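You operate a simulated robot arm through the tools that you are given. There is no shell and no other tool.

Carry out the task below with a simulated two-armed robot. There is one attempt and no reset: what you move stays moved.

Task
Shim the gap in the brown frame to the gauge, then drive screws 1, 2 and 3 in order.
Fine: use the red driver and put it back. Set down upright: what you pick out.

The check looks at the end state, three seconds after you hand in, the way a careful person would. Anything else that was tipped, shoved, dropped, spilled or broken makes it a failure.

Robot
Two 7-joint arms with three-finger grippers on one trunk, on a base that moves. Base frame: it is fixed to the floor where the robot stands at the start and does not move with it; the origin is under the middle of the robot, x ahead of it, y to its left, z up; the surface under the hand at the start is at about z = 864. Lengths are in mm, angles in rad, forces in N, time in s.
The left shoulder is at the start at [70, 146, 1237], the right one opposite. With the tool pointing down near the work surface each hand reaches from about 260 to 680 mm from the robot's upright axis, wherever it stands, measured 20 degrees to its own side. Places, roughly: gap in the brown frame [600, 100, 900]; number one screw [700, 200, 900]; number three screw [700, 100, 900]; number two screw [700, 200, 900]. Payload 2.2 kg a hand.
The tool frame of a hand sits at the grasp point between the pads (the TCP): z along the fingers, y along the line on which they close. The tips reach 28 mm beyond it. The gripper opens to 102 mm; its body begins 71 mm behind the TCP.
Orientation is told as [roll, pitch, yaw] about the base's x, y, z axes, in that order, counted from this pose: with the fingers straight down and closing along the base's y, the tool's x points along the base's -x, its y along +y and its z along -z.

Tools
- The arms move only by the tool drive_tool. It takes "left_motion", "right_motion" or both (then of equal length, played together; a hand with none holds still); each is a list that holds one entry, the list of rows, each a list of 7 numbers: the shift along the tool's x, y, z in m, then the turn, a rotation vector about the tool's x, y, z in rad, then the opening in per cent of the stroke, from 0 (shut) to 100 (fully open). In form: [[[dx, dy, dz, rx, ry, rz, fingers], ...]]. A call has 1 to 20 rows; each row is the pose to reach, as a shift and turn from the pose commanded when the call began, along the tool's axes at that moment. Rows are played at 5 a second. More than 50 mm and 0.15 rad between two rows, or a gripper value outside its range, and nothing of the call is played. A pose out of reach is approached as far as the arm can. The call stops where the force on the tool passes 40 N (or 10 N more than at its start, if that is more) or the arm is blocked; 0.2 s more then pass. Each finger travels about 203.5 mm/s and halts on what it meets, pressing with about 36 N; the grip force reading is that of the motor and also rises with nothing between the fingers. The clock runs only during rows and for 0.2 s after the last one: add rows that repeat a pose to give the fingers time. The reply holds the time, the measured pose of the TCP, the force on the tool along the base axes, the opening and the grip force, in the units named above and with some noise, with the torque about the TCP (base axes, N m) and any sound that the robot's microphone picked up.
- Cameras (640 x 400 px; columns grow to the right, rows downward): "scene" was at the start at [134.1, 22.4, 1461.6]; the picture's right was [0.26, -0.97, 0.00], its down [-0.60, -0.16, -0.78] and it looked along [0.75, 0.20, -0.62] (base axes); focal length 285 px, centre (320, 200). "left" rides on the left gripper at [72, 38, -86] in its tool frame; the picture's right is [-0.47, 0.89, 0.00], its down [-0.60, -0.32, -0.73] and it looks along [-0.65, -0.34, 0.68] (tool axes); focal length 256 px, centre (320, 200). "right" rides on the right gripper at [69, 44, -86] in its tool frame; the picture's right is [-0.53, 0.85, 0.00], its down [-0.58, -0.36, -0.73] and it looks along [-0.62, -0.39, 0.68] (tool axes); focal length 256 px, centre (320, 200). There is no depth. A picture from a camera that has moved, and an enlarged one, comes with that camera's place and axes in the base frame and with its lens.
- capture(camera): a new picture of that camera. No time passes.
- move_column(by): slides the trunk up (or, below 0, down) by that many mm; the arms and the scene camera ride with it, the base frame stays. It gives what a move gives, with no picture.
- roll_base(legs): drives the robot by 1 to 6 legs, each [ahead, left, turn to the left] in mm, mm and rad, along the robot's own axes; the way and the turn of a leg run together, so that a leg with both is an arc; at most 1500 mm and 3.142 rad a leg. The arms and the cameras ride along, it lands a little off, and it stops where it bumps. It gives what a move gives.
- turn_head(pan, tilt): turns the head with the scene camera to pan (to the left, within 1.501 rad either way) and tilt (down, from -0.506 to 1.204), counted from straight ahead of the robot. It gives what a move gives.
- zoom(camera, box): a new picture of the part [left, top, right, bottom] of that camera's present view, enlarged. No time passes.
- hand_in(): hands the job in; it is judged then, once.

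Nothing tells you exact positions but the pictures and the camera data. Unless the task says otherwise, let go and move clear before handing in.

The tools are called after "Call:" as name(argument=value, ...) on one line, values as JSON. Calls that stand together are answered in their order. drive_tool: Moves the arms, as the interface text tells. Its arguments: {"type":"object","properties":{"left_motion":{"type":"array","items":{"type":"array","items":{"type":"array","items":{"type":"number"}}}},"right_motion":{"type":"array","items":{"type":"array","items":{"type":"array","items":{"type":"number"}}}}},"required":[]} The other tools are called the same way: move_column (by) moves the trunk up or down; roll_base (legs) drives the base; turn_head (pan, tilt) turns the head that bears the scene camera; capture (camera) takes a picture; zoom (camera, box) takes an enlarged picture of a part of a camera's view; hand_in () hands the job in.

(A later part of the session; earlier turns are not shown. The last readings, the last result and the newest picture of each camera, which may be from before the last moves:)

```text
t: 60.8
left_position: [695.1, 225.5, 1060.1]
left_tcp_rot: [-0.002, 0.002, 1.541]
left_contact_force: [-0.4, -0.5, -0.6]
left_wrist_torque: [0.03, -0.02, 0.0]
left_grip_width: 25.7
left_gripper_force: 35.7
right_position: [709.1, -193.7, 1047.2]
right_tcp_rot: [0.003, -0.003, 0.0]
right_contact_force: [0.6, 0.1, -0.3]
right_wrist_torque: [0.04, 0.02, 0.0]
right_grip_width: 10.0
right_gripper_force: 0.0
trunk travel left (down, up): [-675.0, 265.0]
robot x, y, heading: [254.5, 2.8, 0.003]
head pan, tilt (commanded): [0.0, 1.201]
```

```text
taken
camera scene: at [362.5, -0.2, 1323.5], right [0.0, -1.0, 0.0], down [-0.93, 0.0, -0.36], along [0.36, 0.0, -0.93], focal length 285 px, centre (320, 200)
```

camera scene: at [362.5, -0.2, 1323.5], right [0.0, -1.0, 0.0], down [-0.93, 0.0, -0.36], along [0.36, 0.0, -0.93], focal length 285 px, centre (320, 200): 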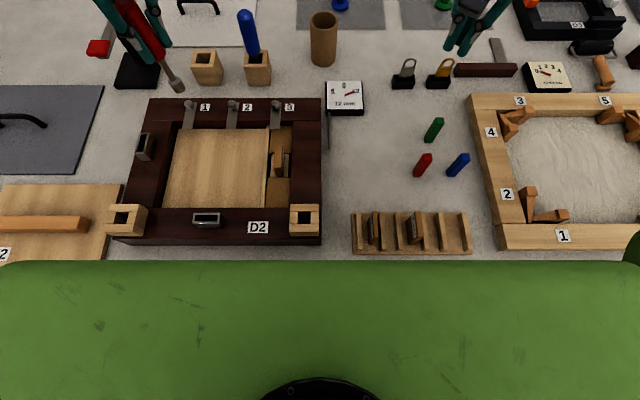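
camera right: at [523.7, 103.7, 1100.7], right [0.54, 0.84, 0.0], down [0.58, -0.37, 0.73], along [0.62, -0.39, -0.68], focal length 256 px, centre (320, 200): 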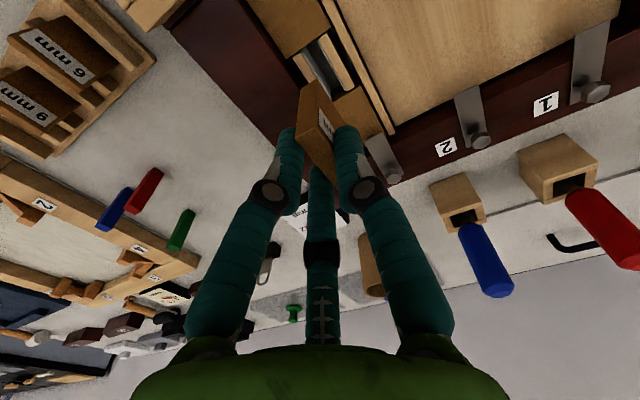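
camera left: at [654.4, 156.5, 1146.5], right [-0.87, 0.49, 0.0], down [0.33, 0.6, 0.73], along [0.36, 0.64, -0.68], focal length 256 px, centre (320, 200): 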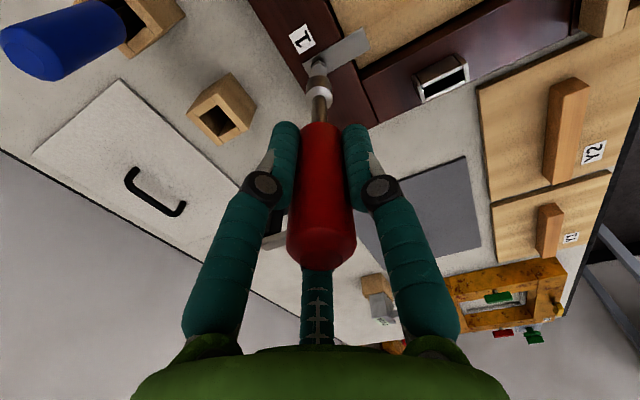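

Yaw is now +1.54 with no limit hit. Winding a bit further.

Call:
drive_tool(left_motion=[[[0, 0, 0, 0, 0, -0.14, 15], [0, 0, 0, 0, 0, -0.28, 15], [0, 0, 0, 0, 0, -0.42, 15], [0, 0, 0, 0, 0, -0.56, 15], [0, 0, 0, 0, 0, -0.7, 15], [0, 0, 0, 0, 0, -0.84, 15], [0, 0, 0, 0, 0, -0.98, 15], [0, 0, 0, 0, 0, -0.98, 15]]])

Call:
zoom(camera="scene", box=[140, 60, 240, 140])

Call:
capture(camera="left")

```text
t: 62.6
left_position: [697.5, 258.0, 1064.2]
left_tcp_rot: [0.004, 0.002, 2.518]
left_contact_force: [0.5, 0.0, -1.6]
left_wrist_torque: [0.02, 0.01, 0.03]
left_grip_width: 25.6
left_gripper_force: 35.6
left hand out of reach, approached as far as the arm can: row 7, 8
right_position: [709.3, -194.6, 1049.9]
right_tcp_rot: [0.002, -0.001, -0.001]
right_contact_force: [0.3, -0.5, 1.2]
right_wrist_torque: [0.0, 0.02, -0.02]
right_grip_width: 10.3
right_gripper_force: 0.0
trunk travel left (down, up): [-675.0, 265.0]
robot x, y, heading: [259.5, -3.5, -0.0]
head pan, tilt (commanded): [0.0, 1.201]
```

```text
5.00 times, centred on (190, 100) of scene
camera zoom: at [362.7, -0.6, 1323.4], right [0.0, -1.0, 0.0], down [-0.93, 0.0, -0.36], along [0.36, 0.0, -0.93], focal length 1426 px, centre (970, 700)
```

zoom: 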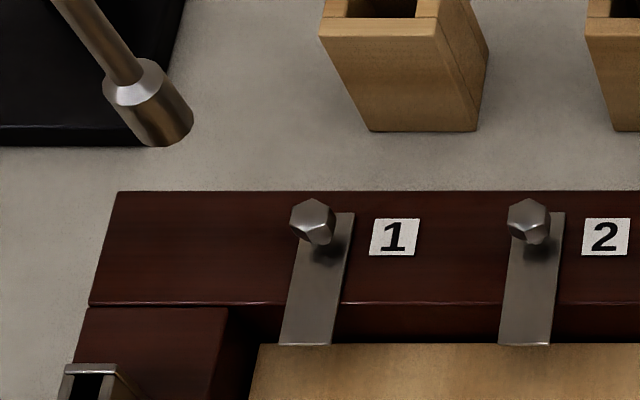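

```text
taken
camera left: at [734.5, 186.1, 1151.7], right [-0.89, -0.45, 0.0], down [-0.3, 0.62, 0.73], along [-0.33, 0.65, -0.69], focal length 256 px, centre (320, 200)
```

left: 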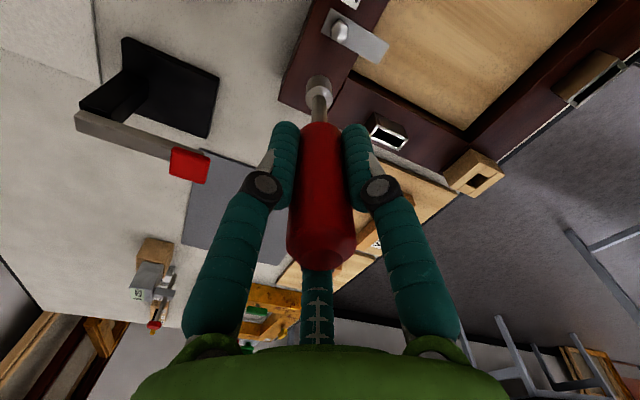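

The counter-clockwise limit is near yaw 2.4, where the hand drifted off in free air. I'll turn back to about yaw 2.25 and return over screw 1.

Call:
drive_tool(left_motion=[[[0.005, 0.008, 0.001, 0, 0, 0.13, 15], [0.011, 0.017, 0.003, 0, 0, 0.2, 15], [0.0167, 0.0262, 0.004, 0, 0, 0.26, 15], [0.0167, 0.0262, 0.004, 0, 0, 0.26, 15], [0.0167, 0.0262, 0.004, 0, 0, 0.26, 15]]])

```text
t: 63.8
left_position: [695.6, 225.9, 1061.6]
left_tcp_rot: [0.003, 0.001, 2.258]
left_contact_force: [0.8, 0.5, -1.3]
left_wrist_torque: [0.01, 0.02, 0.0]
left_grip_width: 25.8
left_gripper_force: 36.3
right_position: [708.8, -193.6, 1047.8]
right_tcp_rot: [0.001, -0.003, 0.0]
right_contact_force: [-0.2, 1.3, -0.1]
right_wrist_torque: [0.01, -0.02, 0.01]
right_grip_width: 9.8
right_gripper_force: 0.0
trunk travel left (down, up): [-675.0, 265.0]
robot x, y, heading: [257.4, -2.7, 0.0]
head pan, tilt (commanded): [0.0, 1.201]
```

Call:
drive_tool(left_motion=[[[0, 0, 0.008, 0, 0, 0, 15], [0, 0, 0.016, 0, 0, 0, 15], [0, 0, 0.023, 0, 0, 0, 15], [0, 0, 0.023, 0, 0, 0, 15]]])

Call:
zoom(camera="scene", box=[170, 75, 210, 125])

Call:
zoom(camera="left", box=[280, 40, 360, 120])

Call:
capture(camera="right")

```text
t: 64.8
left_position: [696.1, 226.8, 1037.6]
left_tcp_rot: [0.001, 0.001, 2.259]
left_contact_force: [-0.2, 0.6, -1.1]
left_wrist_torque: [0.03, 0.0, 0.01]
left_grip_width: 25.4
left_gripper_force: 36.1
right_position: [708.7, -192.6, 1049.0]
right_tcp_rot: [0.002, -0.002, 0.0]
right_contact_force: [-0.2, -0.4, 0.0]
right_wrist_torque: [-0.02, 0.0, -0.05]
right_grip_width: 10.1
right_gripper_force: 0.0
trunk travel left (down, up): [-675.0, 265.0]
robot x, y, heading: [258.3, -1.6, -0.008]
head pan, tilt (commanded): [0.0, 1.201]
```

```text
8.00 times, centred on (190, 100) of scene
camera zoom: at [362.5, -0.2, 1323.5], right [0.0, -1.0, 0.0], down [-0.93, 0.0, -0.36], along [0.36, 0.0, -0.93], focal length 2282 px, centre (1360, 1000)
```

zoom: 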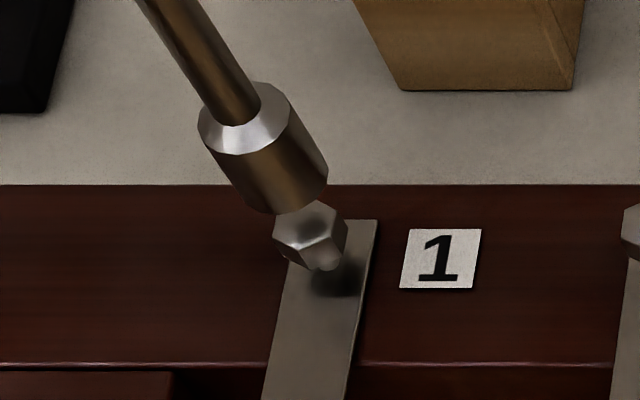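

```text
5.00 times, centred on (320, 80) of left
camera zoom: at [713.1, 148.1, 1124.2], right [-0.98, -0.2, 0.0], down [-0.14, 0.67, 0.73], along [-0.15, 0.71, -0.68], focal length 1280 px, centre (320, 800)
```

zoom: 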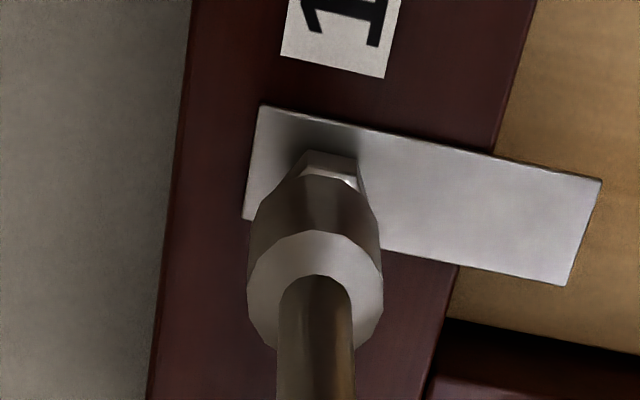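

```text
taken
camera right: at [640.6, -151.2, 1134.1], right [0.53, 0.85, 0.0], down [0.58, -0.36, 0.73], along [0.62, -0.39, -0.68], focal length 256 px, centre (320, 200)
```

right: 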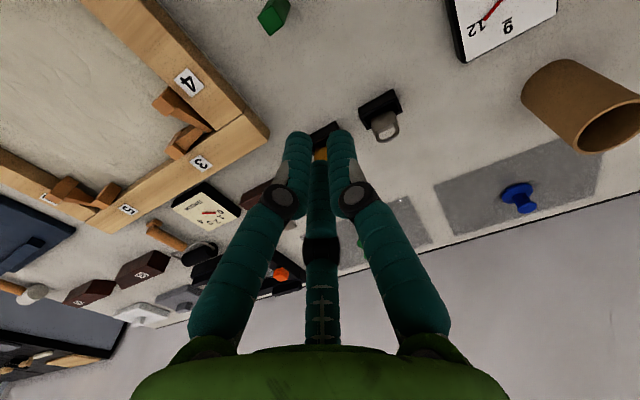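

Call:
zoom(camera="scene", box=[180, 88, 200, 112])

Call:
zoom(camera="left", box=[304, 60, 340, 90])

```text
16.00 times, centred on (190, 100) of scene
camera zoom: at [362.5, -0.2, 1323.5], right [0.0, -1.0, 0.0], down [-0.93, 0.0, -0.36], along [0.36, 0.0, -0.93], focal length 4565 px, centre (2400, 1800)
```

zoom: 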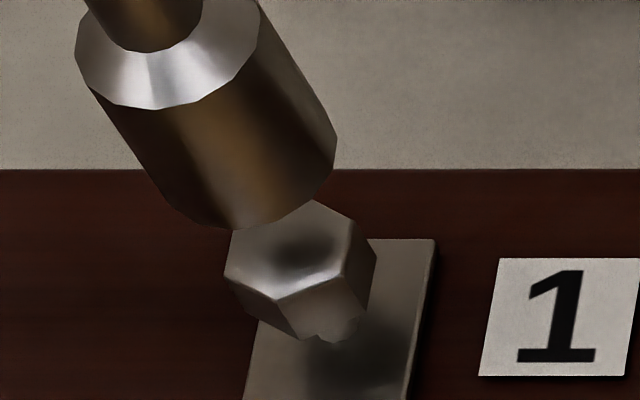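

```text
13.33 times, centred on (322, 75) of left
camera zoom: at [713.1, 148.1, 1124.2], right [-0.98, -0.2, 0.0], down [-0.14, 0.67, 0.73], along [-0.15, 0.71, -0.68], focal length 3413 px, centre (293, 1867)
```

zoom: 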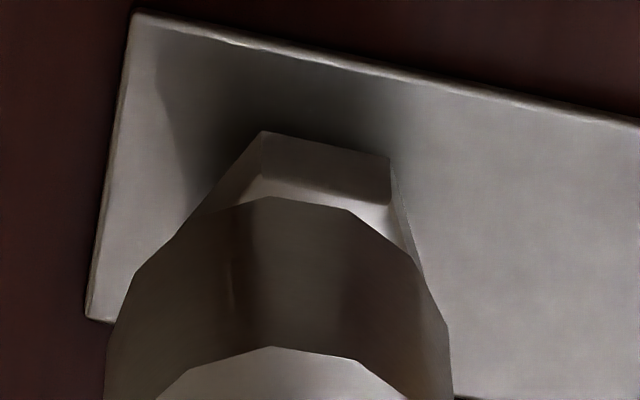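

The head is about 1.6 mm nearer me in x than the socket axis. I'll correct that and lower to just above the head.

Call:
drive_tool(left_motion=[[[-0.0005, 0.0007, 0.002, 0, 0, 0, 15], [-0.0009, 0.0013, 0.005, 0, 0, 0, 15], [-0.0009, 0.0013, 0.008, 0, 0, 0, 15], [-0.0009, 0.0013, 0.008, 0, 0, 0, 15]]])

Call:
zoom(camera="scene", box=[180, 88, 200, 112])

Call:
zoom(camera="left", box=[304, 60, 340, 90])

```text
t: 65.8
left_position: [694.4, 226.4, 1029.3]
left_tcp_rot: [0.0, 0.002, 2.258]
left_contact_force: [0.4, -0.5, -1.1]
left_wrist_torque: [-0.01, 0.01, -0.03]
left_grip_width: 25.8
left_gripper_force: 35.6
right_position: [708.8, -193.2, 1049.6]
right_tcp_rot: [0.002, -0.001, -0.001]
right_contact_force: [0.0, 0.1, -0.3]
right_wrist_torque: [-0.02, -0.02, 0.04]
right_grip_width: 10.2
right_gripper_force: 0.0
trunk travel left (down, up): [-675.0, 265.0]
robot x, y, heading: [253.5, 2.1, -0.003]
head pan, tilt (commanded): [0.0, 1.201]
```

```text
16.00 times, centred on (190, 100) of scene
camera zoom: at [362.5, -0.2, 1323.5], right [0.0, -1.0, 0.0], down [-0.93, 0.0, -0.36], along [0.36, 0.0, -0.93], focal length 4565 px, centre (2400, 1800)
```

zoom: 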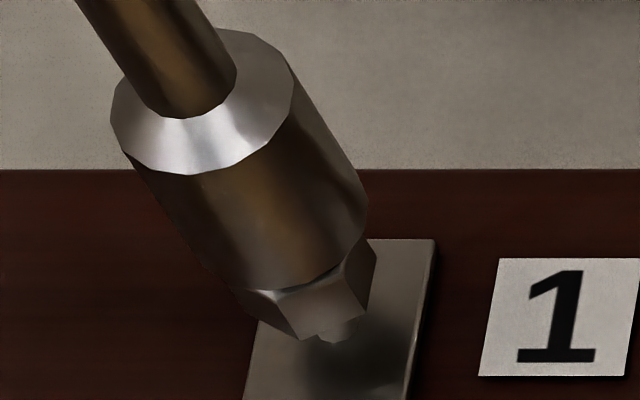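

```text
13.33 times, centred on (322, 75) of left
camera zoom: at [711.6, 147.8, 1116.5], right [-0.98, -0.2, 0.0], down [-0.14, 0.67, 0.73], along [-0.15, 0.71, -0.68], focal length 3413 px, centre (293, 1867)
```

zoom: 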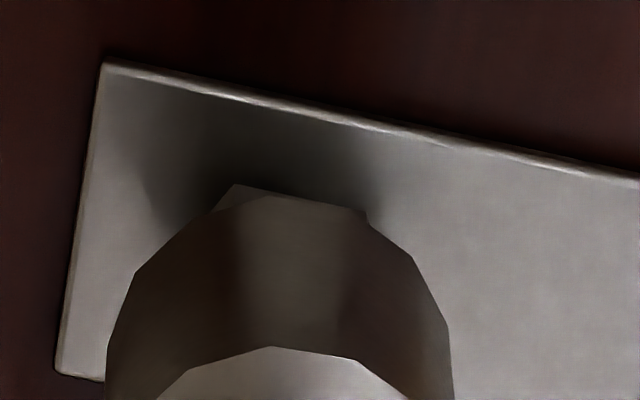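

Alignment now looks coaxial from both cameras. Lowering gently onto the head.

Call:
drive_tool(left_motion=[[[0, 0, 0.001, 0, 0, 0, 15], [0, 0, 0.002, 0, 0, 0, 15], [0, 0, 0.003, 0, 0, 0, 15], [0, 0, 0.004, 0, 0, 0, 15], [0, 0, 0.005, 0, 0, 0, 15], [0, 0, 0.005, 0, 0, 0, 15]]])

Call:
zoom(camera="scene", box=[180, 88, 200, 112])

```text
t: 67.2
left_position: [694.6, 228.3, 1024.7]
left_tcp_rot: [0.0, 0.003, 2.26]
left_contact_force: [0.2, 0.1, 2.5]
left_wrist_torque: [0.08, -0.05, -0.02]
left_grip_width: 25.6
left_gripper_force: 35.9
right_position: [709.3, -193.0, 1048.8]
right_tcp_rot: [0.001, -0.003, -0.001]
right_contact_force: [-0.1, 0.1, 0.2]
right_wrist_torque: [0.01, 0.0, 0.0]
right_grip_width: 10.1
right_gripper_force: 0.1
trunk travel left (down, up): [-675.0, 265.0]
robot x, y, heading: [258.6, -1.6, 0.005]
head pan, tilt (commanded): [0.0, 1.201]
```

```text
16.00 times, centred on (190, 100) of scene
camera zoom: at [362.2, -0.3, 1323.5], right [0.0, -1.0, 0.0], down [-0.93, 0.0, -0.36], along [0.36, 0.0, -0.93], focal length 4565 px, centre (2400, 1800)
```

zoom: 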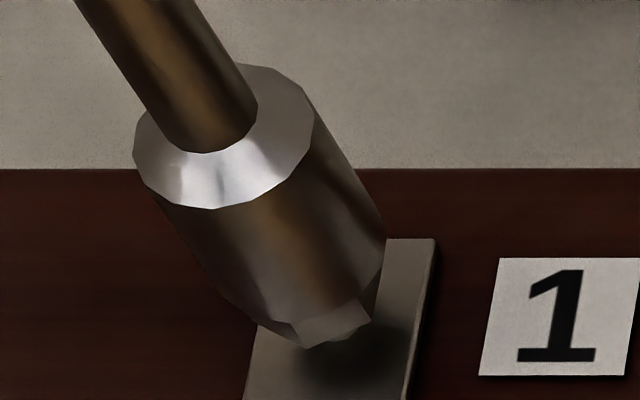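

Call:
drive_tool(left_motion=[[[0, 0, 0.001, 0, 0, 0, 15], [0, 0, 0.002, 0, 0, 0, 15], [0, 0, 0.003, 0, 0, 0, 15], [0, 0, 0.003, 0, 0, 0, 15]]])

Call:
zoom(camera="scene", box=[180, 88, 200, 112])

```text
t: 68.2
left_position: [695.1, 225.7, 1021.7]
left_tcp_rot: [0.002, 0.003, 2.259]
left_contact_force: [0.2, 0.0, 1.6]
left_wrist_torque: [0.02, -0.07, -0.01]
left_grip_width: 25.5
left_gripper_force: 36.0
right_position: [708.5, -193.4, 1049.1]
right_tcp_rot: [0.002, -0.001, 0.0]
right_contact_force: [0.0, 0.1, -0.2]
right_wrist_torque: [-0.01, -0.04, 0.01]
right_grip_width: 10.0
right_gripper_force: 0.0
trunk travel left (down, up): [-675.0, 265.0]
robot x, y, heading: [258.4, -0.1, -0.0]
head pan, tilt (commanded): [0.0, 1.201]
```

```text
16.00 times, centred on (190, 100) of scene
camera zoom: at [362.5, -0.4, 1323.4], right [0.0, -1.0, 0.0], down [-0.93, 0.0, -0.36], along [0.36, 0.0, -0.93], focal length 4565 px, centre (2400, 1800)
```

zoom: 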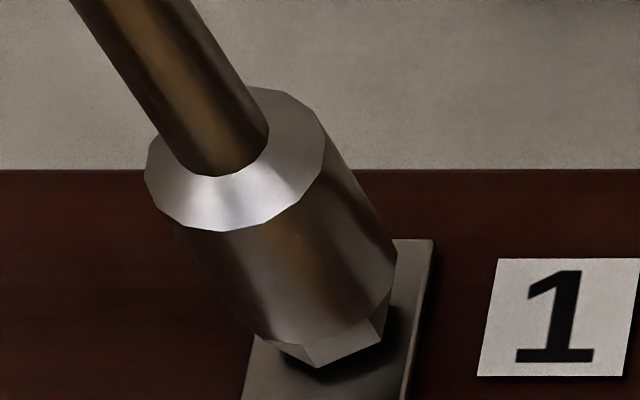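

The head shows just under the socket and seems to have moved down slightly. I'll turn clockwise under light pressure and watch how the screw behaves.

Call:
drive_tool(left_motion=[[[0, 0, 0.0005, 0, 0, 0.14, 15], [0, 0, 0.001, 0, 0, 0.28, 15], [0, 0, 0.001, 0, 0, 0.42, 15], [0, 0, 0.0015, 0, 0, 0.56, 15], [0, 0, 0.0015, 0, 0, 0.7, 15], [0, 0, 0.002, 0, 0, 0.84, 15], [0, 0, 0.002, 0, 0, 0.84, 15]]])

Call:
zoom(camera="scene", box=[180, 88, 200, 112])

```text
t: 69.8
left_position: [695.0, 226.1, 1020.4]
left_tcp_rot: [-0.002, 0.001, 1.418]
left_contact_force: [-0.3, 0.4, 4.2]
left_wrist_torque: [0.06, 0.01, 0.02]
left_grip_width: 25.7
left_gripper_force: 35.6
right_position: [707.5, -194.6, 1048.2]
right_tcp_rot: [0.001, -0.002, 0.001]
right_contact_force: [0.4, -0.4, -0.3]
right_wrist_torque: [0.0, -0.01, -0.02]
right_grip_width: 10.2
right_gripper_force: 0.1
trunk travel left (down, up): [-675.0, 265.0]
robot x, y, heading: [257.2, 0.6, -0.001]
head pan, tilt (commanded): [0.0, 1.201]
```

```text
16.00 times, centred on (190, 100) of scene
camera zoom: at [361.8, -0.4, 1323.5], right [0.0, -1.0, 0.0], down [-0.93, 0.0, -0.36], along [0.36, 0.0, -0.93], focal length 4565 px, centre (2400, 1800)
```

zoom: 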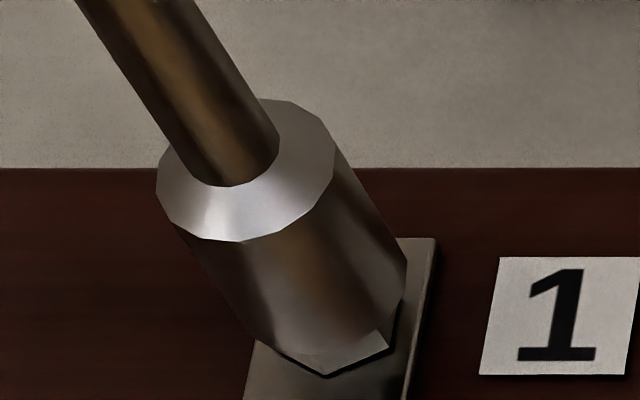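

The head moves down as I turn. Continuing clockwise with a light press.

Call:
drive_tool(left_motion=[[[0, 0, 0.0005, 0, 0, 0.14, 15], [0, 0, 0.001, 0, 0, 0.28, 15], [0, 0, 0.001, 0, 0, 0.42, 15], [0, 0, 0.0015, 0, 0, 0.56, 15], [0, 0, 0.0015, 0, 0, 0.7, 15], [0, 0, 0.002, 0, 0, 0.84, 15], [0, 0, 0.002, 0, 0, 0.98, 15], [0, 0, 0.002, 0, 0, 1.12, 15], [0, 0, 0.002, 0, 0, 1.26, 15], [0, 0, 0.002, 0, 0, 1.4, 15], [0, 0, 0.002, 0, 0, 1.4, 15]]])

Call:
zoom(camera="scene", box=[180, 88, 200, 112])

```text
t: 72.2
left_position: [692.1, 226.0, 1019.2]
left_tcp_rot: [-0.002, -0.005, 0.017]
left_contact_force: [1.0, 0.9, 25.2]
left_wrist_torque: [0.19, -0.08, -0.05]
left_grip_width: 25.7
left_gripper_force: 35.6
right_position: [706.6, -194.6, 1049.4]
right_tcp_rot: [0.003, -0.006, 0.0]
right_contact_force: [-0.1, -1.1, 0.1]
right_wrist_torque: [0.02, -0.02, 0.0]
right_grip_width: 10.1
right_gripper_force: 0.0
trunk travel left (down, up): [-675.0, 265.0]
robot x, y, heading: [255.5, 3.0, -0.003]
head pan, tilt (commanded): [0.0, 1.201]
```

```text
16.00 times, centred on (190, 100) of scene
camera zoom: at [359.2, -1.6, 1323.8], right [0.0, -1.0, 0.0], down [-0.93, 0.0, -0.36], along [0.36, 0.0, -0.93], focal length 4565 px, centre (2400, 1800)
```

zoom: 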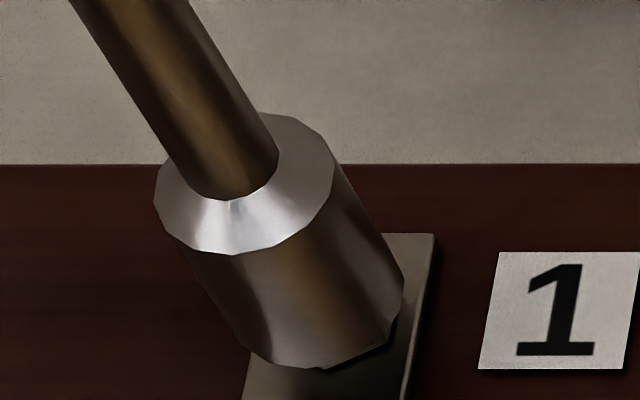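

The force rose to 25 N, so the screw may be bottoming out. I'll lift off straight up and inspect it.

Call:
drive_tool(left_motion=[[[0, 0, -0.002, 0, 0, 0, 15], [0, 0, -0.006, 0, 0, 0, 15], [0, 0, -0.015, 0, 0, 0, 15], [0, 0, -0.03, 0, 0, 0, 15], [0, 0, -0.04, 0, 0, 0, 15], [0, 0, -0.04, 0, 0, 0, 15]]])

Call:
zoom(camera="scene", box=[170, 85, 250, 125])

Call:
zoom(camera="scene", box=[180, 88, 200, 112])

Call:
zoom(camera="left", box=[270, 20, 370, 120])

```text
t: 73.6
left_position: [694.6, 228.3, 1057.7]
left_tcp_rot: [-0.001, -0.001, 0.019]
left_contact_force: [1.0, 1.0, -0.2]
left_wrist_torque: [-0.01, 0.01, 0.03]
left_grip_width: 25.4
left_gripper_force: 36.3
right_position: [709.2, -193.9, 1047.9]
right_tcp_rot: [0.003, -0.003, 0.001]
right_contact_force: [0.0, 0.4, -0.5]
right_wrist_torque: [0.03, -0.05, 0.02]
right_grip_width: 10.0
right_gripper_force: 0.1
trunk travel left (down, up): [-675.0, 265.0]
robot x, y, heading: [254.1, 0.8, -0.002]
head pan, tilt (commanded): [0.0, 1.201]
```

```text
8.00 times, centred on (210, 105) of scene
camera zoom: at [362.6, -0.2, 1323.5], right [0.0, -1.0, 0.0], down [-0.93, 0.0, -0.36], along [0.36, 0.0, -0.93], focal length 2282 px, centre (1200, 960)
```

zoom: 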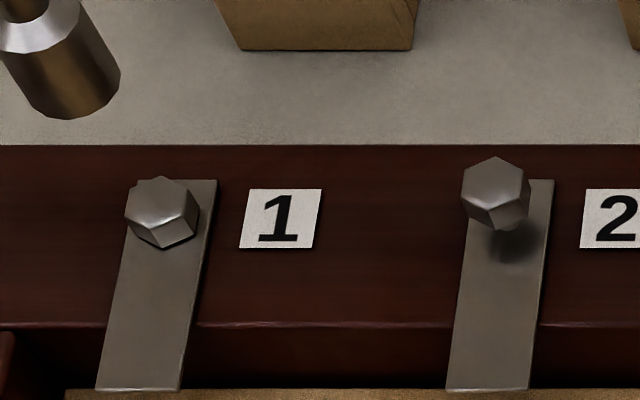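

```text
16.00 times, centred on (190, 100) of scene
camera zoom: at [362.6, -0.2, 1323.5], right [0.0, -1.0, 0.0], down [-0.93, 0.0, -0.36], along [0.36, 0.0, -0.93], focal length 4565 px, centre (2400, 1800)
```

zoom: 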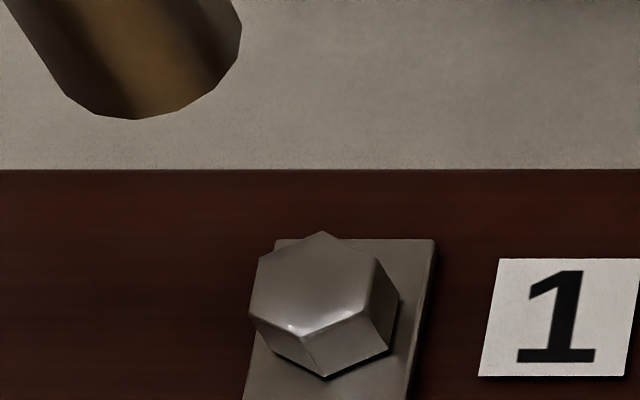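

```text
4.00 times, centred on (320, 70) of left
camera zoom: at [621.3, 264.5, 1144.0], right [0.45, 0.89, 0.0], down [0.61, -0.3, 0.73], along [0.65, -0.33, -0.68], focal length 1024 px, centre (320, 720)
```

zoom: 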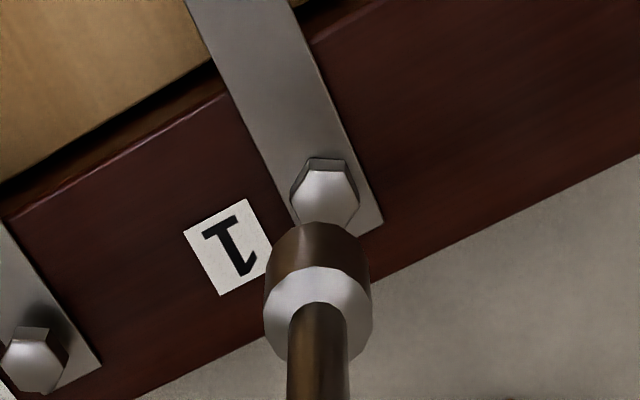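

Screw 1's head now sits down on the clip, while screw 2's still stands proud. I'll zoom in to check for any remaining gap.

Call:
zoom(camera="scene", box=[185, 98, 197, 110])

Call:
zoom(camera="left", box=[306, 50, 336, 85])

Call:
zoom(camera="right", box=[440, 0, 640, 120])

```text
16.00 times, centred on (191, 104) of scene
camera zoom: at [362.6, -0.2, 1323.5], right [0.0, -1.0, 0.0], down [-0.93, 0.0, -0.36], along [0.36, 0.0, -0.93], focal length 4565 px, centre (2384, 1736)
```

zoom: 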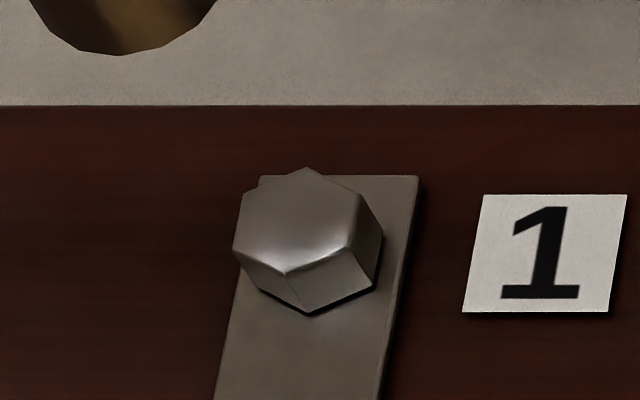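

```text
11.43 times, centred on (321, 68) of left
camera zoom: at [621.3, 264.5, 1144.0], right [0.45, 0.89, 0.0], down [0.61, -0.3, 0.73], along [0.65, -0.33, -0.68], focal length 2926 px, centre (309, 1714)
```

zoom: 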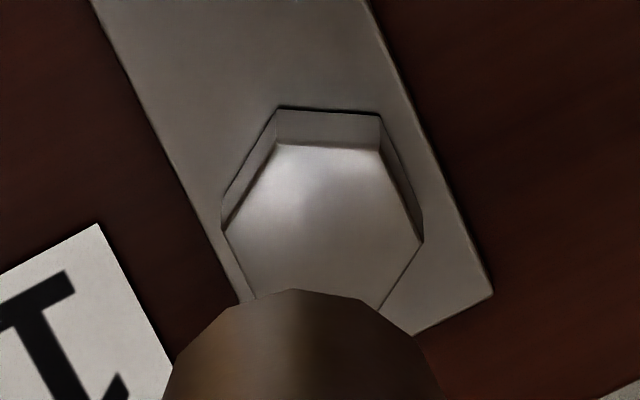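

```text
3.20 times, centred on (540, 60) of right
camera zoom: at [640.7, -151.2, 1134.1], right [0.53, 0.85, 0.0], down [0.58, -0.37, 0.73], along [0.62, -0.39, -0.68], focal length 819 px, centre (-384, 648)
```

zoom: 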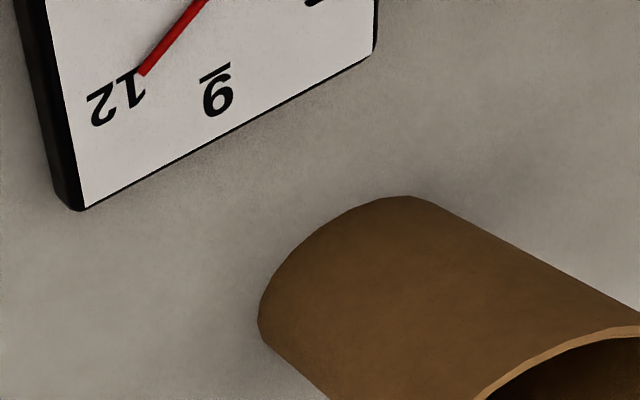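

The head sits flush on the clip. To be sure it's tight I'll do one more light clockwise pass, after checking the socket's centring at this wrist angle.

Call:
zoom(camera="scene", box=[168, 78, 200, 110])

```text
12.50 times, centred on (184, 94) of scene
camera zoom: at [362.6, -0.2, 1323.5], right [0.0, -1.0, 0.0], down [-0.93, 0.0, -0.36], along [0.36, 0.0, -0.93], focal length 3566 px, centre (2020, 1525)
```

zoom: 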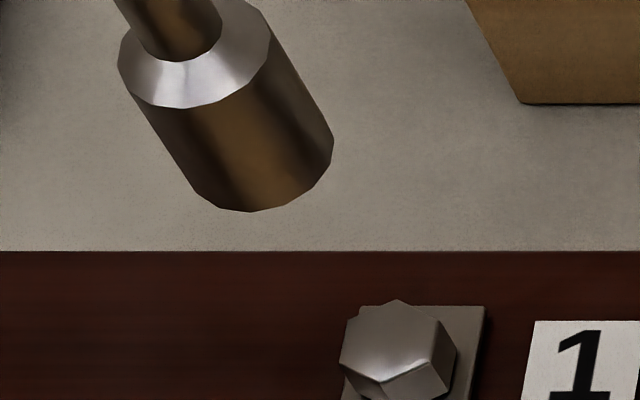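

Call:
zoom(camera="scene", box=[130, 30, 200, 100])

Call:
zoom(camera="left", box=[280, 50, 360, 290])

```text
5.71 times, centred on (165, 65) of scene
camera zoom: at [362.6, -0.2, 1323.5], right [0.0, -1.0, 0.0], down [-0.93, 0.0, -0.36], along [0.36, 0.0, -0.93], focal length 1630 px, centre (1206, 971)
```

zoom: 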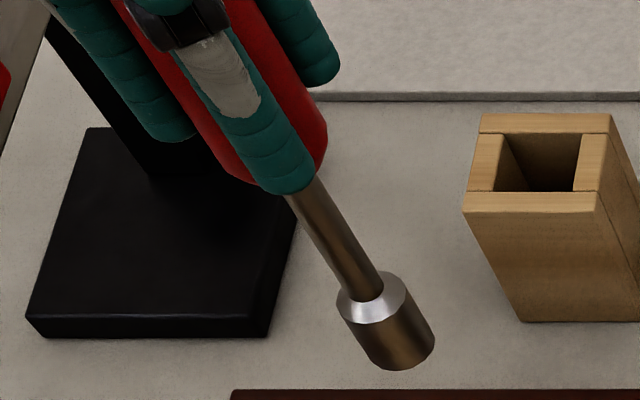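

```text
1.67 times, centred on (320, 170) of left
camera zoom: at [621.3, 264.5, 1144.0], right [0.45, 0.89, 0.0], down [0.61, -0.3, 0.73], along [0.65, -0.33, -0.68], focal length 427 px, centre (320, 250)
```

zoom: 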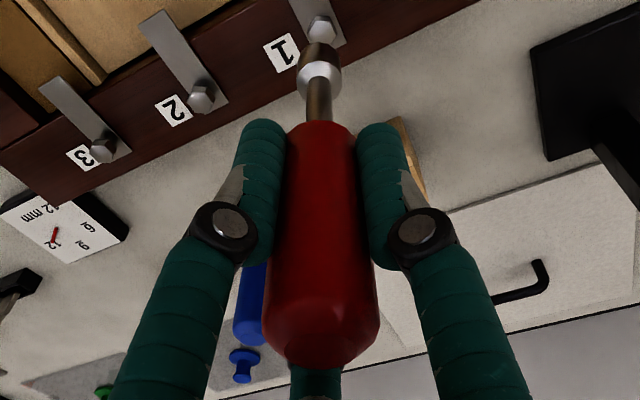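

Call:
zoom(camera="scene", box=[158, 60, 192, 98])

Call:
zoom(camera="left", box=[295, 60, 345, 130])

```text
10.53 times, centred on (175, 79) of scene
camera zoom: at [362.6, -0.2, 1323.5], right [0.0, -1.0, 0.0], down [-0.93, 0.0, -0.36], along [0.36, 0.0, -0.93], focal length 3003 px, centre (1846, 1474)
```

zoom: 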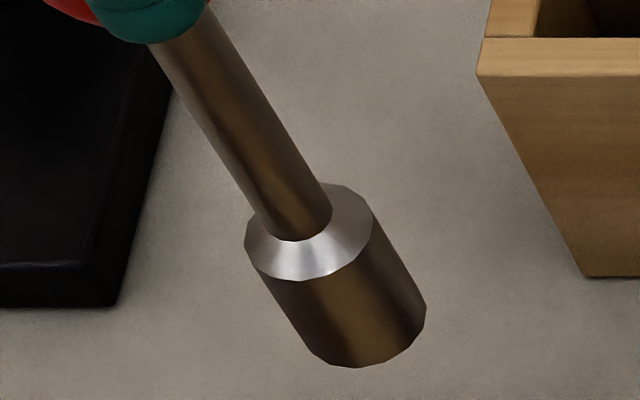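

```text
5.71 times, centred on (320, 95) of left
camera zoom: at [621.3, 264.5, 1144.0], right [0.45, 0.89, 0.0], down [0.61, -0.3, 0.73], along [0.65, -0.33, -0.68], focal length 1463 px, centre (320, 800)
```

zoom: 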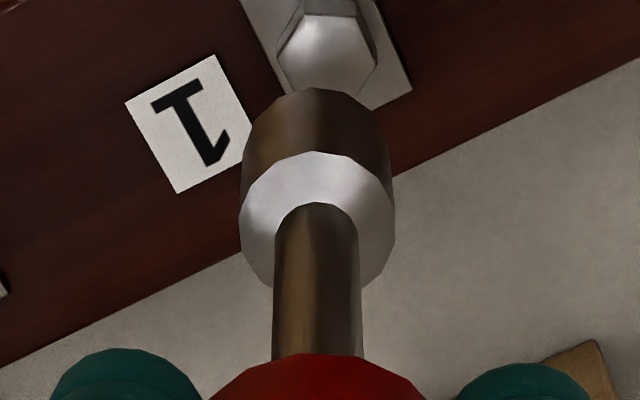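

The driver is still vertical but sits about 2.5 mm off the tool axis. I'll shift so the socket is over the head, touch down lightly, and give screw 1 a final tightening turn.

Call:
drive_tool(left_motion=[[[-0.0012, -0.0001, 0.01, 0, 0, 0, 15], [-0.0025, -0.0002, 0.02, 0, 0, 0, 15], [-0.0025, -0.0002, 0.03, 0, 0, 0, 15], [-0.0025, -0.0002, 0.034, 0, 0, 0, 15], [-0.0025, -0.0002, 0.034, 0, 0, 0, 15]]])

Call:
zoom(camera="scene", box=[178, 84, 202, 112])

Call:
zoom(camera="left", box=[295, 50, 345, 120])

```text
t: 74.8
left_position: [697.6, 227.8, 1023.8]
left_tcp_rot: [0.0, -0.003, 0.018]
left_contact_force: [0.7, -0.2, -0.6]
left_wrist_torque: [-0.02, 0.0, 0.01]
left_grip_width: 25.7
left_gripper_force: 35.5
right_position: [709.2, -193.8, 1048.5]
right_tcp_rot: [0.003, -0.001, 0.0]
right_contact_force: [0.3, -0.5, -0.3]
right_wrist_torque: [0.01, -0.02, -0.03]
right_grip_width: 10.4
right_gripper_force: 0.0
trunk travel left (down, up): [-675.0, 265.0]
robot x, y, heading: [254.2, 1.8, -0.004]
head pan, tilt (commanded): [0.0, 1.201]
```

```text
14.29 times, centred on (190, 98) of scene
camera zoom: at [362.5, -0.2, 1323.5], right [0.0, -1.0, 0.0], down [-0.93, 0.0, -0.36], along [0.36, 0.0, -0.93], focal length 4076 px, centre (2177, 1657)
```

zoom: 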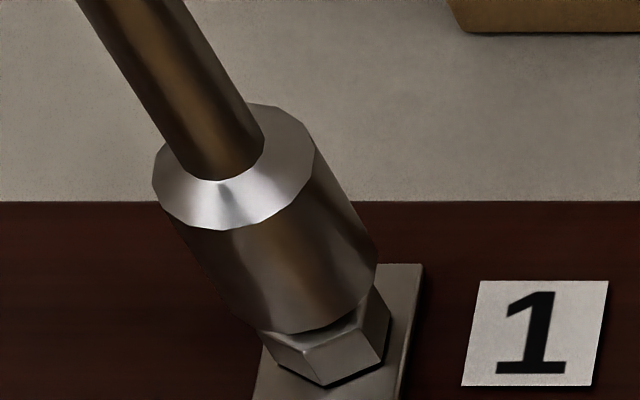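

```text
5.71 times, centred on (320, 85) of left
camera zoom: at [624.4, 264.4, 1110.2], right [0.45, 0.89, 0.0], down [0.61, -0.3, 0.73], along [0.65, -0.33, -0.68], focal length 1463 px, centre (320, 857)
```

zoom: 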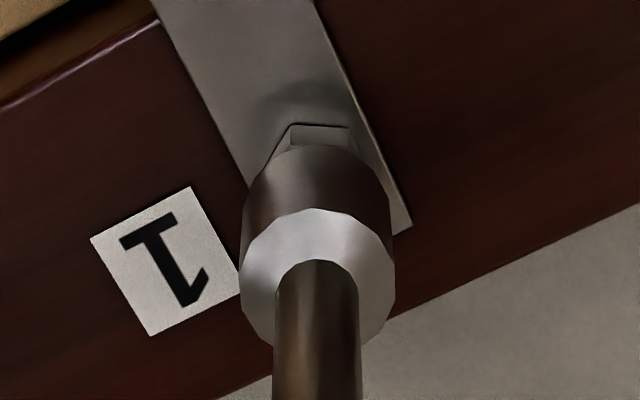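

The socket is coaxial, about 4 mm above the head. Touch down and turn clockwise 0.7 rad, keeping the tip on the axis.

Call:
drive_tool(left_motion=[[[0, 0, 0.002, 0, 0, 0, 15], [0, 0, 0.004, 0, 0, 0, 15], [0, 0, 0.005, 0, 0, 0, 15], [0, -0.0003, 0.0055, 0, 0, 0.14, 15], [0.0001, -0.0007, 0.0055, 0, 0, 0.28, 15], [0.0002, -0.001, 0.0055, 0, 0, 0.42, 15], [0.0004, -0.0013, 0.0055, 0, 0, 0.56, 15], [0.0006, -0.0016, 0.0055, 0, 0, 0.7, 15], [0.0006, -0.0016, 0.0055, 0, 0, 0.7, 15]]])

Call:
zoom(camera="scene", box=[178, 84, 202, 112])

```text
t: 76.8
left_position: [696.4, 224.6, 1019.3]
left_tcp_rot: [0.002, -0.004, -0.682]
left_contact_force: [1.2, 0.2, 16.8]
left_wrist_torque: [0.1, -0.11, -0.03]
left_grip_width: 25.7
left_gripper_force: 36.2
right_position: [707.2, -193.7, 1050.2]
right_tcp_rot: [0.002, -0.004, 0.0]
right_contact_force: [-0.4, 0.1, -0.5]
right_wrist_torque: [0.0, -0.03, -0.01]
right_grip_width: 10.2
right_gripper_force: 0.0
trunk travel left (down, up): [-675.0, 265.0]
robot x, y, heading: [253.5, -2.4, -0.002]
head pan, tilt (commanded): [0.0, 1.201]
```

```text
14.29 times, centred on (190, 98) of scene
camera zoom: at [360.7, -1.2, 1323.7], right [0.0, -1.0, 0.0], down [-0.93, 0.0, -0.36], along [0.36, 0.0, -0.93], focal length 4076 px, centre (2177, 1657)
```

zoom: 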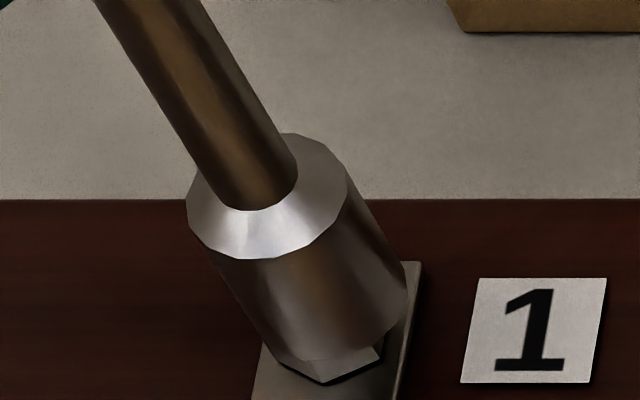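

The head didn't move or turn any further at 17 N, so screw 1 is home. Lifting off and rewinding the wrist counter-clockwise in the air.

Call:
drive_tool(left_motion=[[[0, 0, -0.003, 0, 0, 0, 15], [0, 0, -0.012, 0, 0, 0, 15], [0, 0, -0.03, 0, 0, 0, 15], [0, 0, -0.04, 0, 0, 0, 15], [0, 0, -0.04, 0, 0, -0.14, 15], [0, 0, -0.04, 0, 0, -0.28, 15], [0, 0, -0.04, 0, 0, -0.42, 15], [0, 0, -0.04, 0, 0, -0.56, 15], [0, 0, -0.04, 0, 0, -0.7, 15], [0, 0, -0.04, 0, 0, -0.84, 15], [0, 0, -0.04, 0, 0, -0.98, 15], [0, 0, -0.04, 0, 0, -1.12, 15], [0, 0, -0.04, 0, 0, -1.26, 15], [0, 0, -0.04, 0, 0, -1.4, 15], [0, 0, -0.04, 0, 0, -1.54, 15], [0, 0, -0.04, 0, 0, -1.68, 15], [0, 0, -0.04, 0, 0, -1.82, 15], [0, 0, -0.04, 0, 0, -1.96, 15], [0, 0, -0.04, 0, 0, -2.1, 15], [0, 0, -0.04, 0, 0, -2.1, 15]]])

Call:
zoom(camera="scene", box=[165, 78, 245, 128])

```text
t: 81.0
left_position: [696.6, 224.8, 1058.5]
left_tcp_rot: [-0.001, 0.003, 1.421]
left_contact_force: [-0.6, 0.1, -1.3]
left_wrist_torque: [0.0, -0.02, -0.03]
left_grip_width: 25.8
left_gripper_force: 36.2
right_position: [708.3, -192.5, 1049.0]
right_tcp_rot: [0.0, -0.002, 0.001]
right_contact_force: [-0.7, 0.0, 0.0]
right_wrist_torque: [-0.01, -0.01, 0.0]
right_grip_width: 10.1
right_gripper_force: 0.0
trunk travel left (down, up): [-675.0, 265.0]
robot x, y, heading: [254.8, 0.6, 0.005]
head pan, tilt (commanded): [0.0, 1.201]
```

```text
8.00 times, centred on (205, 103) of scene
camera zoom: at [362.6, -0.2, 1323.5], right [0.0, -1.0, 0.0], down [-0.93, 0.0, -0.36], along [0.36, 0.0, -0.93], focal length 2282 px, centre (1240, 976)
```

zoom: 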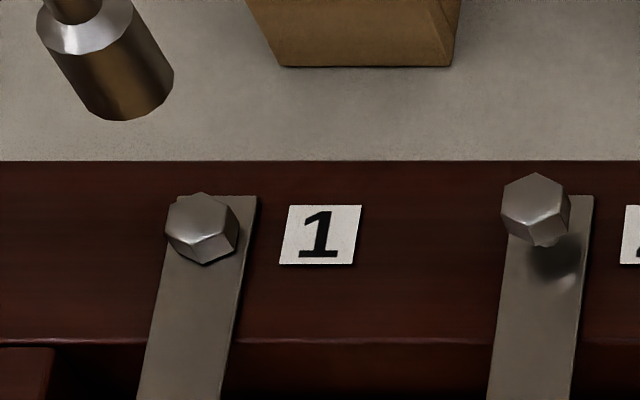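

Screw 1 is seated. Moving to screw 2 while winding a little further counter-clockwise.

Call:
drive_tool(left_motion=[[[0.024, -0.0034, 0, 0, 0, -0.14, 15], [0.048, -0.0068, 0, 0, 0, -0.28, 15], [0.072, -0.0102, 0, 0, 0, -0.42, 15], [0.072, -0.0102, 0, 0, 0, -0.56, 15], [0.072, -0.0102, 0, 0, 0, -0.7, 15], [0.072, -0.0102, 0, 0, 0, -0.7, 15], [0.072, -0.0102, 0.022, 0, 0, -0.7, 15], [0.072, -0.0102, 0.022, 0, 0, -0.7, 15]]])

Call:
zoom(camera="scene", box=[222, 80, 246, 116])

Call:
zoom(camera="left", box=[295, 50, 345, 110])

```text
t: 82.8
left_position: [699.8, 164.0, 1039.1]
left_tcp_rot: [0.003, 0.004, 2.117]
left_contact_force: [-1.1, 0.5, -0.4]
left_wrist_torque: [0.01, 0.01, -0.02]
left_grip_width: 25.3
left_gripper_force: 36.3
left hand out of reach, approached as far as the arm can: row 5, 6, 7, 8
right_position: [708.4, -194.2, 1050.0]
right_tcp_rot: [0.002, -0.001, 0.001]
right_contact_force: [-0.3, 0.7, -0.1]
right_wrist_torque: [-0.01, -0.03, -0.01]
right_grip_width: 10.3
right_gripper_force: 0.2
trunk travel left (down, up): [-675.0, 265.0]
robot x, y, heading: [258.4, -2.5, 0.002]
head pan, tilt (commanded): [0.0, 1.201]
```

```text
11.11 times, centred on (234, 98) of scene
camera zoom: at [362.2, -0.3, 1323.5], right [0.0, -1.0, 0.0], down [-0.93, 0.0, -0.36], along [0.36, 0.0, -0.93], focal length 3170 px, centre (1276, 1333)
```

zoom: 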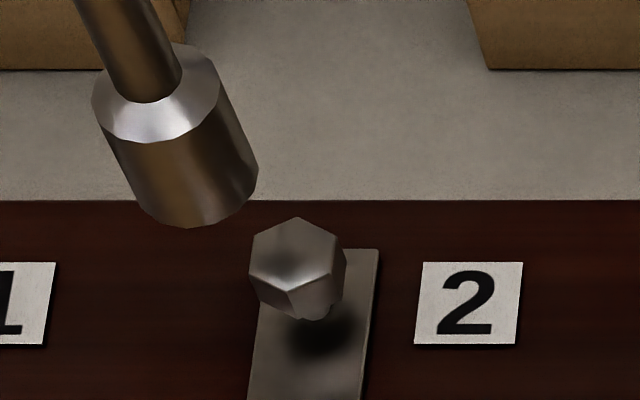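

```text
6.67 times, centred on (320, 80) of left
camera zoom: at [703.4, 83.8, 1126.0], right [-1.0, -0.06, 0.0], down [-0.04, 0.69, 0.73], along [-0.05, 0.73, -0.69], focal length 1707 px, centre (320, 1000)
```

zoom: 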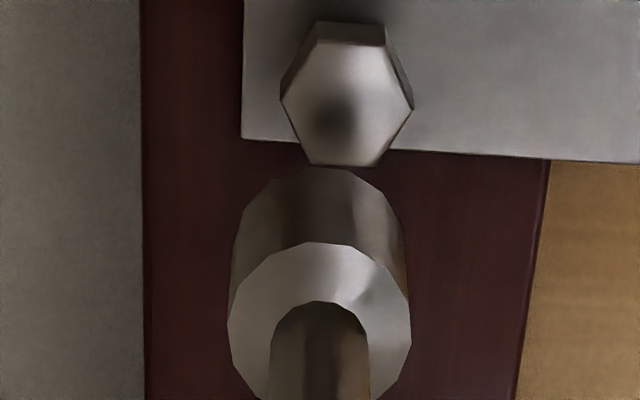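

The wind-up limit is nearer here, so the hand drifted 12 mm. I'll turn back to yaw 1.9 and centre over screw 2.

Call:
drive_tool(left_motion=[[[0.003, 0.003, 0, 0, 0, 0.11, 15], [0.006, 0.005, 0, 0, 0, 0.22, 15], [0.0083, 0.0076, 0, 0, 0, 0.22, 15], [0.0083, 0.0076, 0, 0, 0, 0.22, 15]]])

Call:
zoom(camera="scene", box=[222, 80, 246, 116])

Call:
zoom(camera="left", box=[295, 50, 345, 110])

```text
t: 83.8
left_position: [696.3, 154.6, 1038.8]
left_tcp_rot: [0.0, 0.002, 1.898]
left_contact_force: [-0.3, 0.5, -0.7]
left_wrist_torque: [0.03, 0.02, 0.02]
left_grip_width: 25.8
left_gripper_force: 36.3
right_position: [709.3, -193.1, 1048.5]
right_tcp_rot: [0.002, 0.0, 0.001]
right_contact_force: [-0.4, -0.6, -0.6]
right_wrist_torque: [0.0, 0.03, -0.05]
right_grip_width: 10.4
right_gripper_force: 0.0
trunk travel left (down, up): [-675.0, 265.0]
robot x, y, heading: [254.8, 2.5, -0.001]
head pan, tilt (commanded): [0.0, 1.201]
```

```text
11.11 times, centred on (234, 98) of scene
camera zoom: at [362.6, -0.2, 1323.5], right [0.0, -1.0, 0.0], down [-0.93, 0.0, -0.36], along [0.36, 0.0, -0.93], focal length 3170 px, centre (1276, 1333)
```

zoom: 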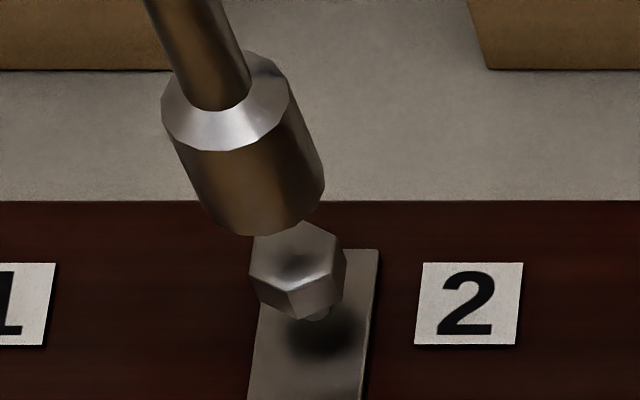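

```text
6.67 times, centred on (320, 80) of left
camera zoom: at [684.0, 73.7, 1125.9], right [-0.99, 0.16, 0.0], down [0.1, 0.68, 0.73], along [0.11, 0.72, -0.68], focal length 1707 px, centre (320, 1000)
```

zoom: 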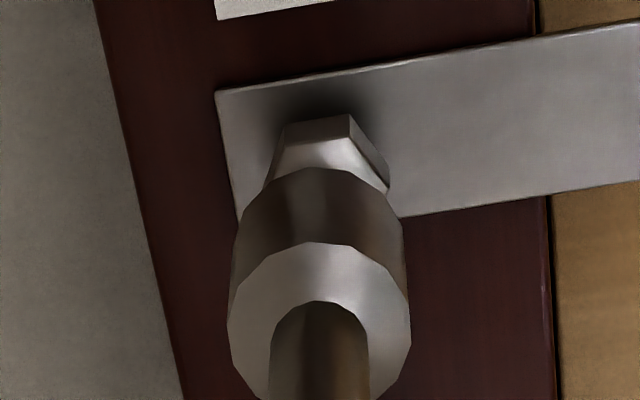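

Nearly coaxial with screw 2. After a small correction I'll lower to light contact.

Call:
drive_tool(left_motion=[[[-0.0002, 0.0006, 0.005, 0, 0, 0, 15], [-0.0002, 0.0006, 0.01, 0, 0, 0, 15], [-0.0002, 0.0006, 0.012, 0, 0, 0, 15], [-0.0002, 0.0006, 0.014, 0, 0, 0, 15], [-0.0002, 0.0006, 0.014, 0, 0, 0, 15]]])

Call:
zoom(camera="scene", box=[222, 85, 246, 115])

Call:
zoom(camera="left", box=[295, 50, 345, 110])

```text
t: 85.0
left_position: [695.2, 154.0, 1026.0]
left_tcp_rot: [-0.003, 0.003, 1.899]
left_contact_force: [-0.1, 0.9, 4.0]
left_wrist_torque: [0.12, 0.0, 0.02]
left_grip_width: 25.8
left_gripper_force: 36.3
right_position: [708.7, -194.7, 1048.4]
right_tcp_rot: [0.002, -0.003, 0.0]
right_contact_force: [0.5, 0.1, -0.5]
right_wrist_torque: [0.0, -0.01, -0.04]
right_grip_width: 10.2
right_gripper_force: 0.1
trunk travel left (down, up): [-675.0, 265.0]
robot x, y, heading: [254.1, -2.1, -0.003]
head pan, tilt (commanded): [0.0, 1.201]
```

```text
13.33 times, centred on (234, 100) of scene
camera zoom: at [361.9, -0.2, 1323.6], right [0.0, -1.0, 0.0], down [-0.93, 0.0, -0.36], along [0.36, 0.0, -0.93], focal length 3804 px, centre (1467, 1533)
```

zoom: 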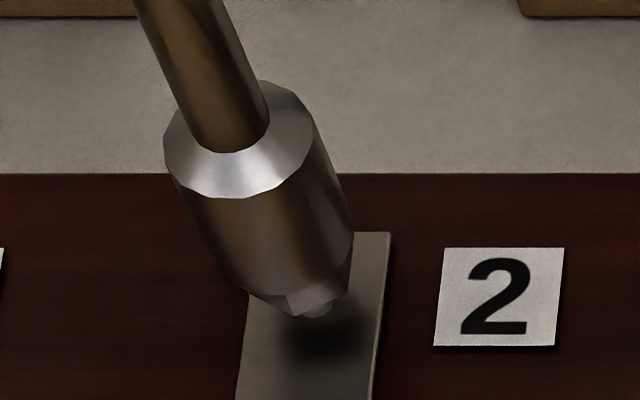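

```text
6.67 times, centred on (320, 80) of left
camera zoom: at [682.6, 73.8, 1112.4], right [-0.99, 0.15, 0.0], down [0.1, 0.68, 0.73], along [0.11, 0.72, -0.68], focal length 1707 px, centre (320, 1000)
```

zoom: 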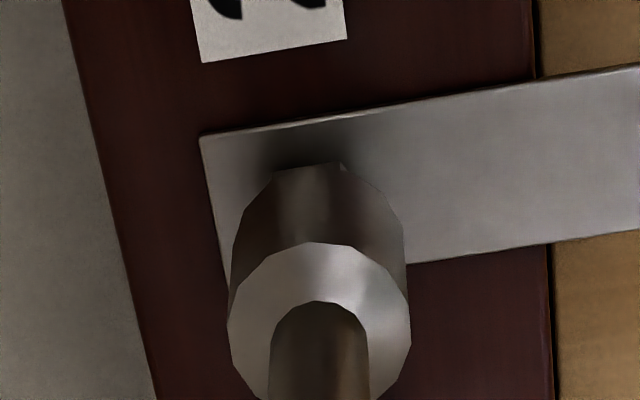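

Light contact at 4 N on screw 2. Turning clockwise with a slow downward follow.

Call:
drive_tool(left_motion=[[[0.0001, -0.0002, 0.0004, 0, 0, 0.14, 15], [0.0002, -0.0004, 0.0008, 0, 0, 0.28, 15], [0.0003, -0.0006, 0.0012, 0, 0, 0.42, 15], [0.0004, -0.0008, 0.0017, 0, 0, 0.56, 15], [0.0005, -0.0009, 0.0022, 0, 0, 0.7, 15], [0.0005, -0.0009, 0.0022, 0, 0, 0.7, 15]]])

Call:
zoom(camera="scene", box=[222, 85, 246, 115])

```text
t: 86.4
left_position: [696.0, 152.8, 1022.1]
left_tcp_rot: [-0.002, 0.002, 1.199]
left_contact_force: [0.2, -0.2, 2.2]
left_wrist_torque: [-0.03, 0.01, -0.01]
left_grip_width: 25.6
left_gripper_force: 36.1
right_position: [707.5, -193.8, 1048.6]
right_tcp_rot: [0.0, -0.001, 0.0]
right_contact_force: [0.6, -0.3, 0.1]
right_wrist_torque: [0.01, 0.02, -0.01]
right_grip_width: 10.2
right_gripper_force: 0.1
trunk travel left (down, up): [-675.0, 265.0]
robot x, y, heading: [253.6, -2.5, -0.002]
head pan, tilt (commanded): [0.0, 1.201]
```

```text
13.33 times, centred on (234, 100) of scene
camera zoom: at [362.2, -0.4, 1323.5], right [0.0, -1.0, 0.0], down [-0.93, 0.0, -0.36], along [0.36, 0.0, -0.93], focal length 3804 px, centre (1467, 1533)
```

zoom: 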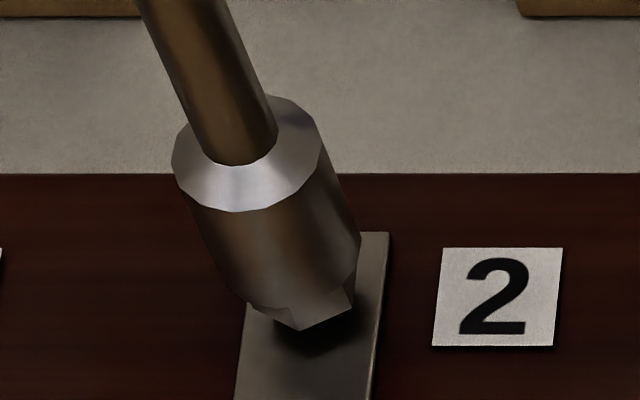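

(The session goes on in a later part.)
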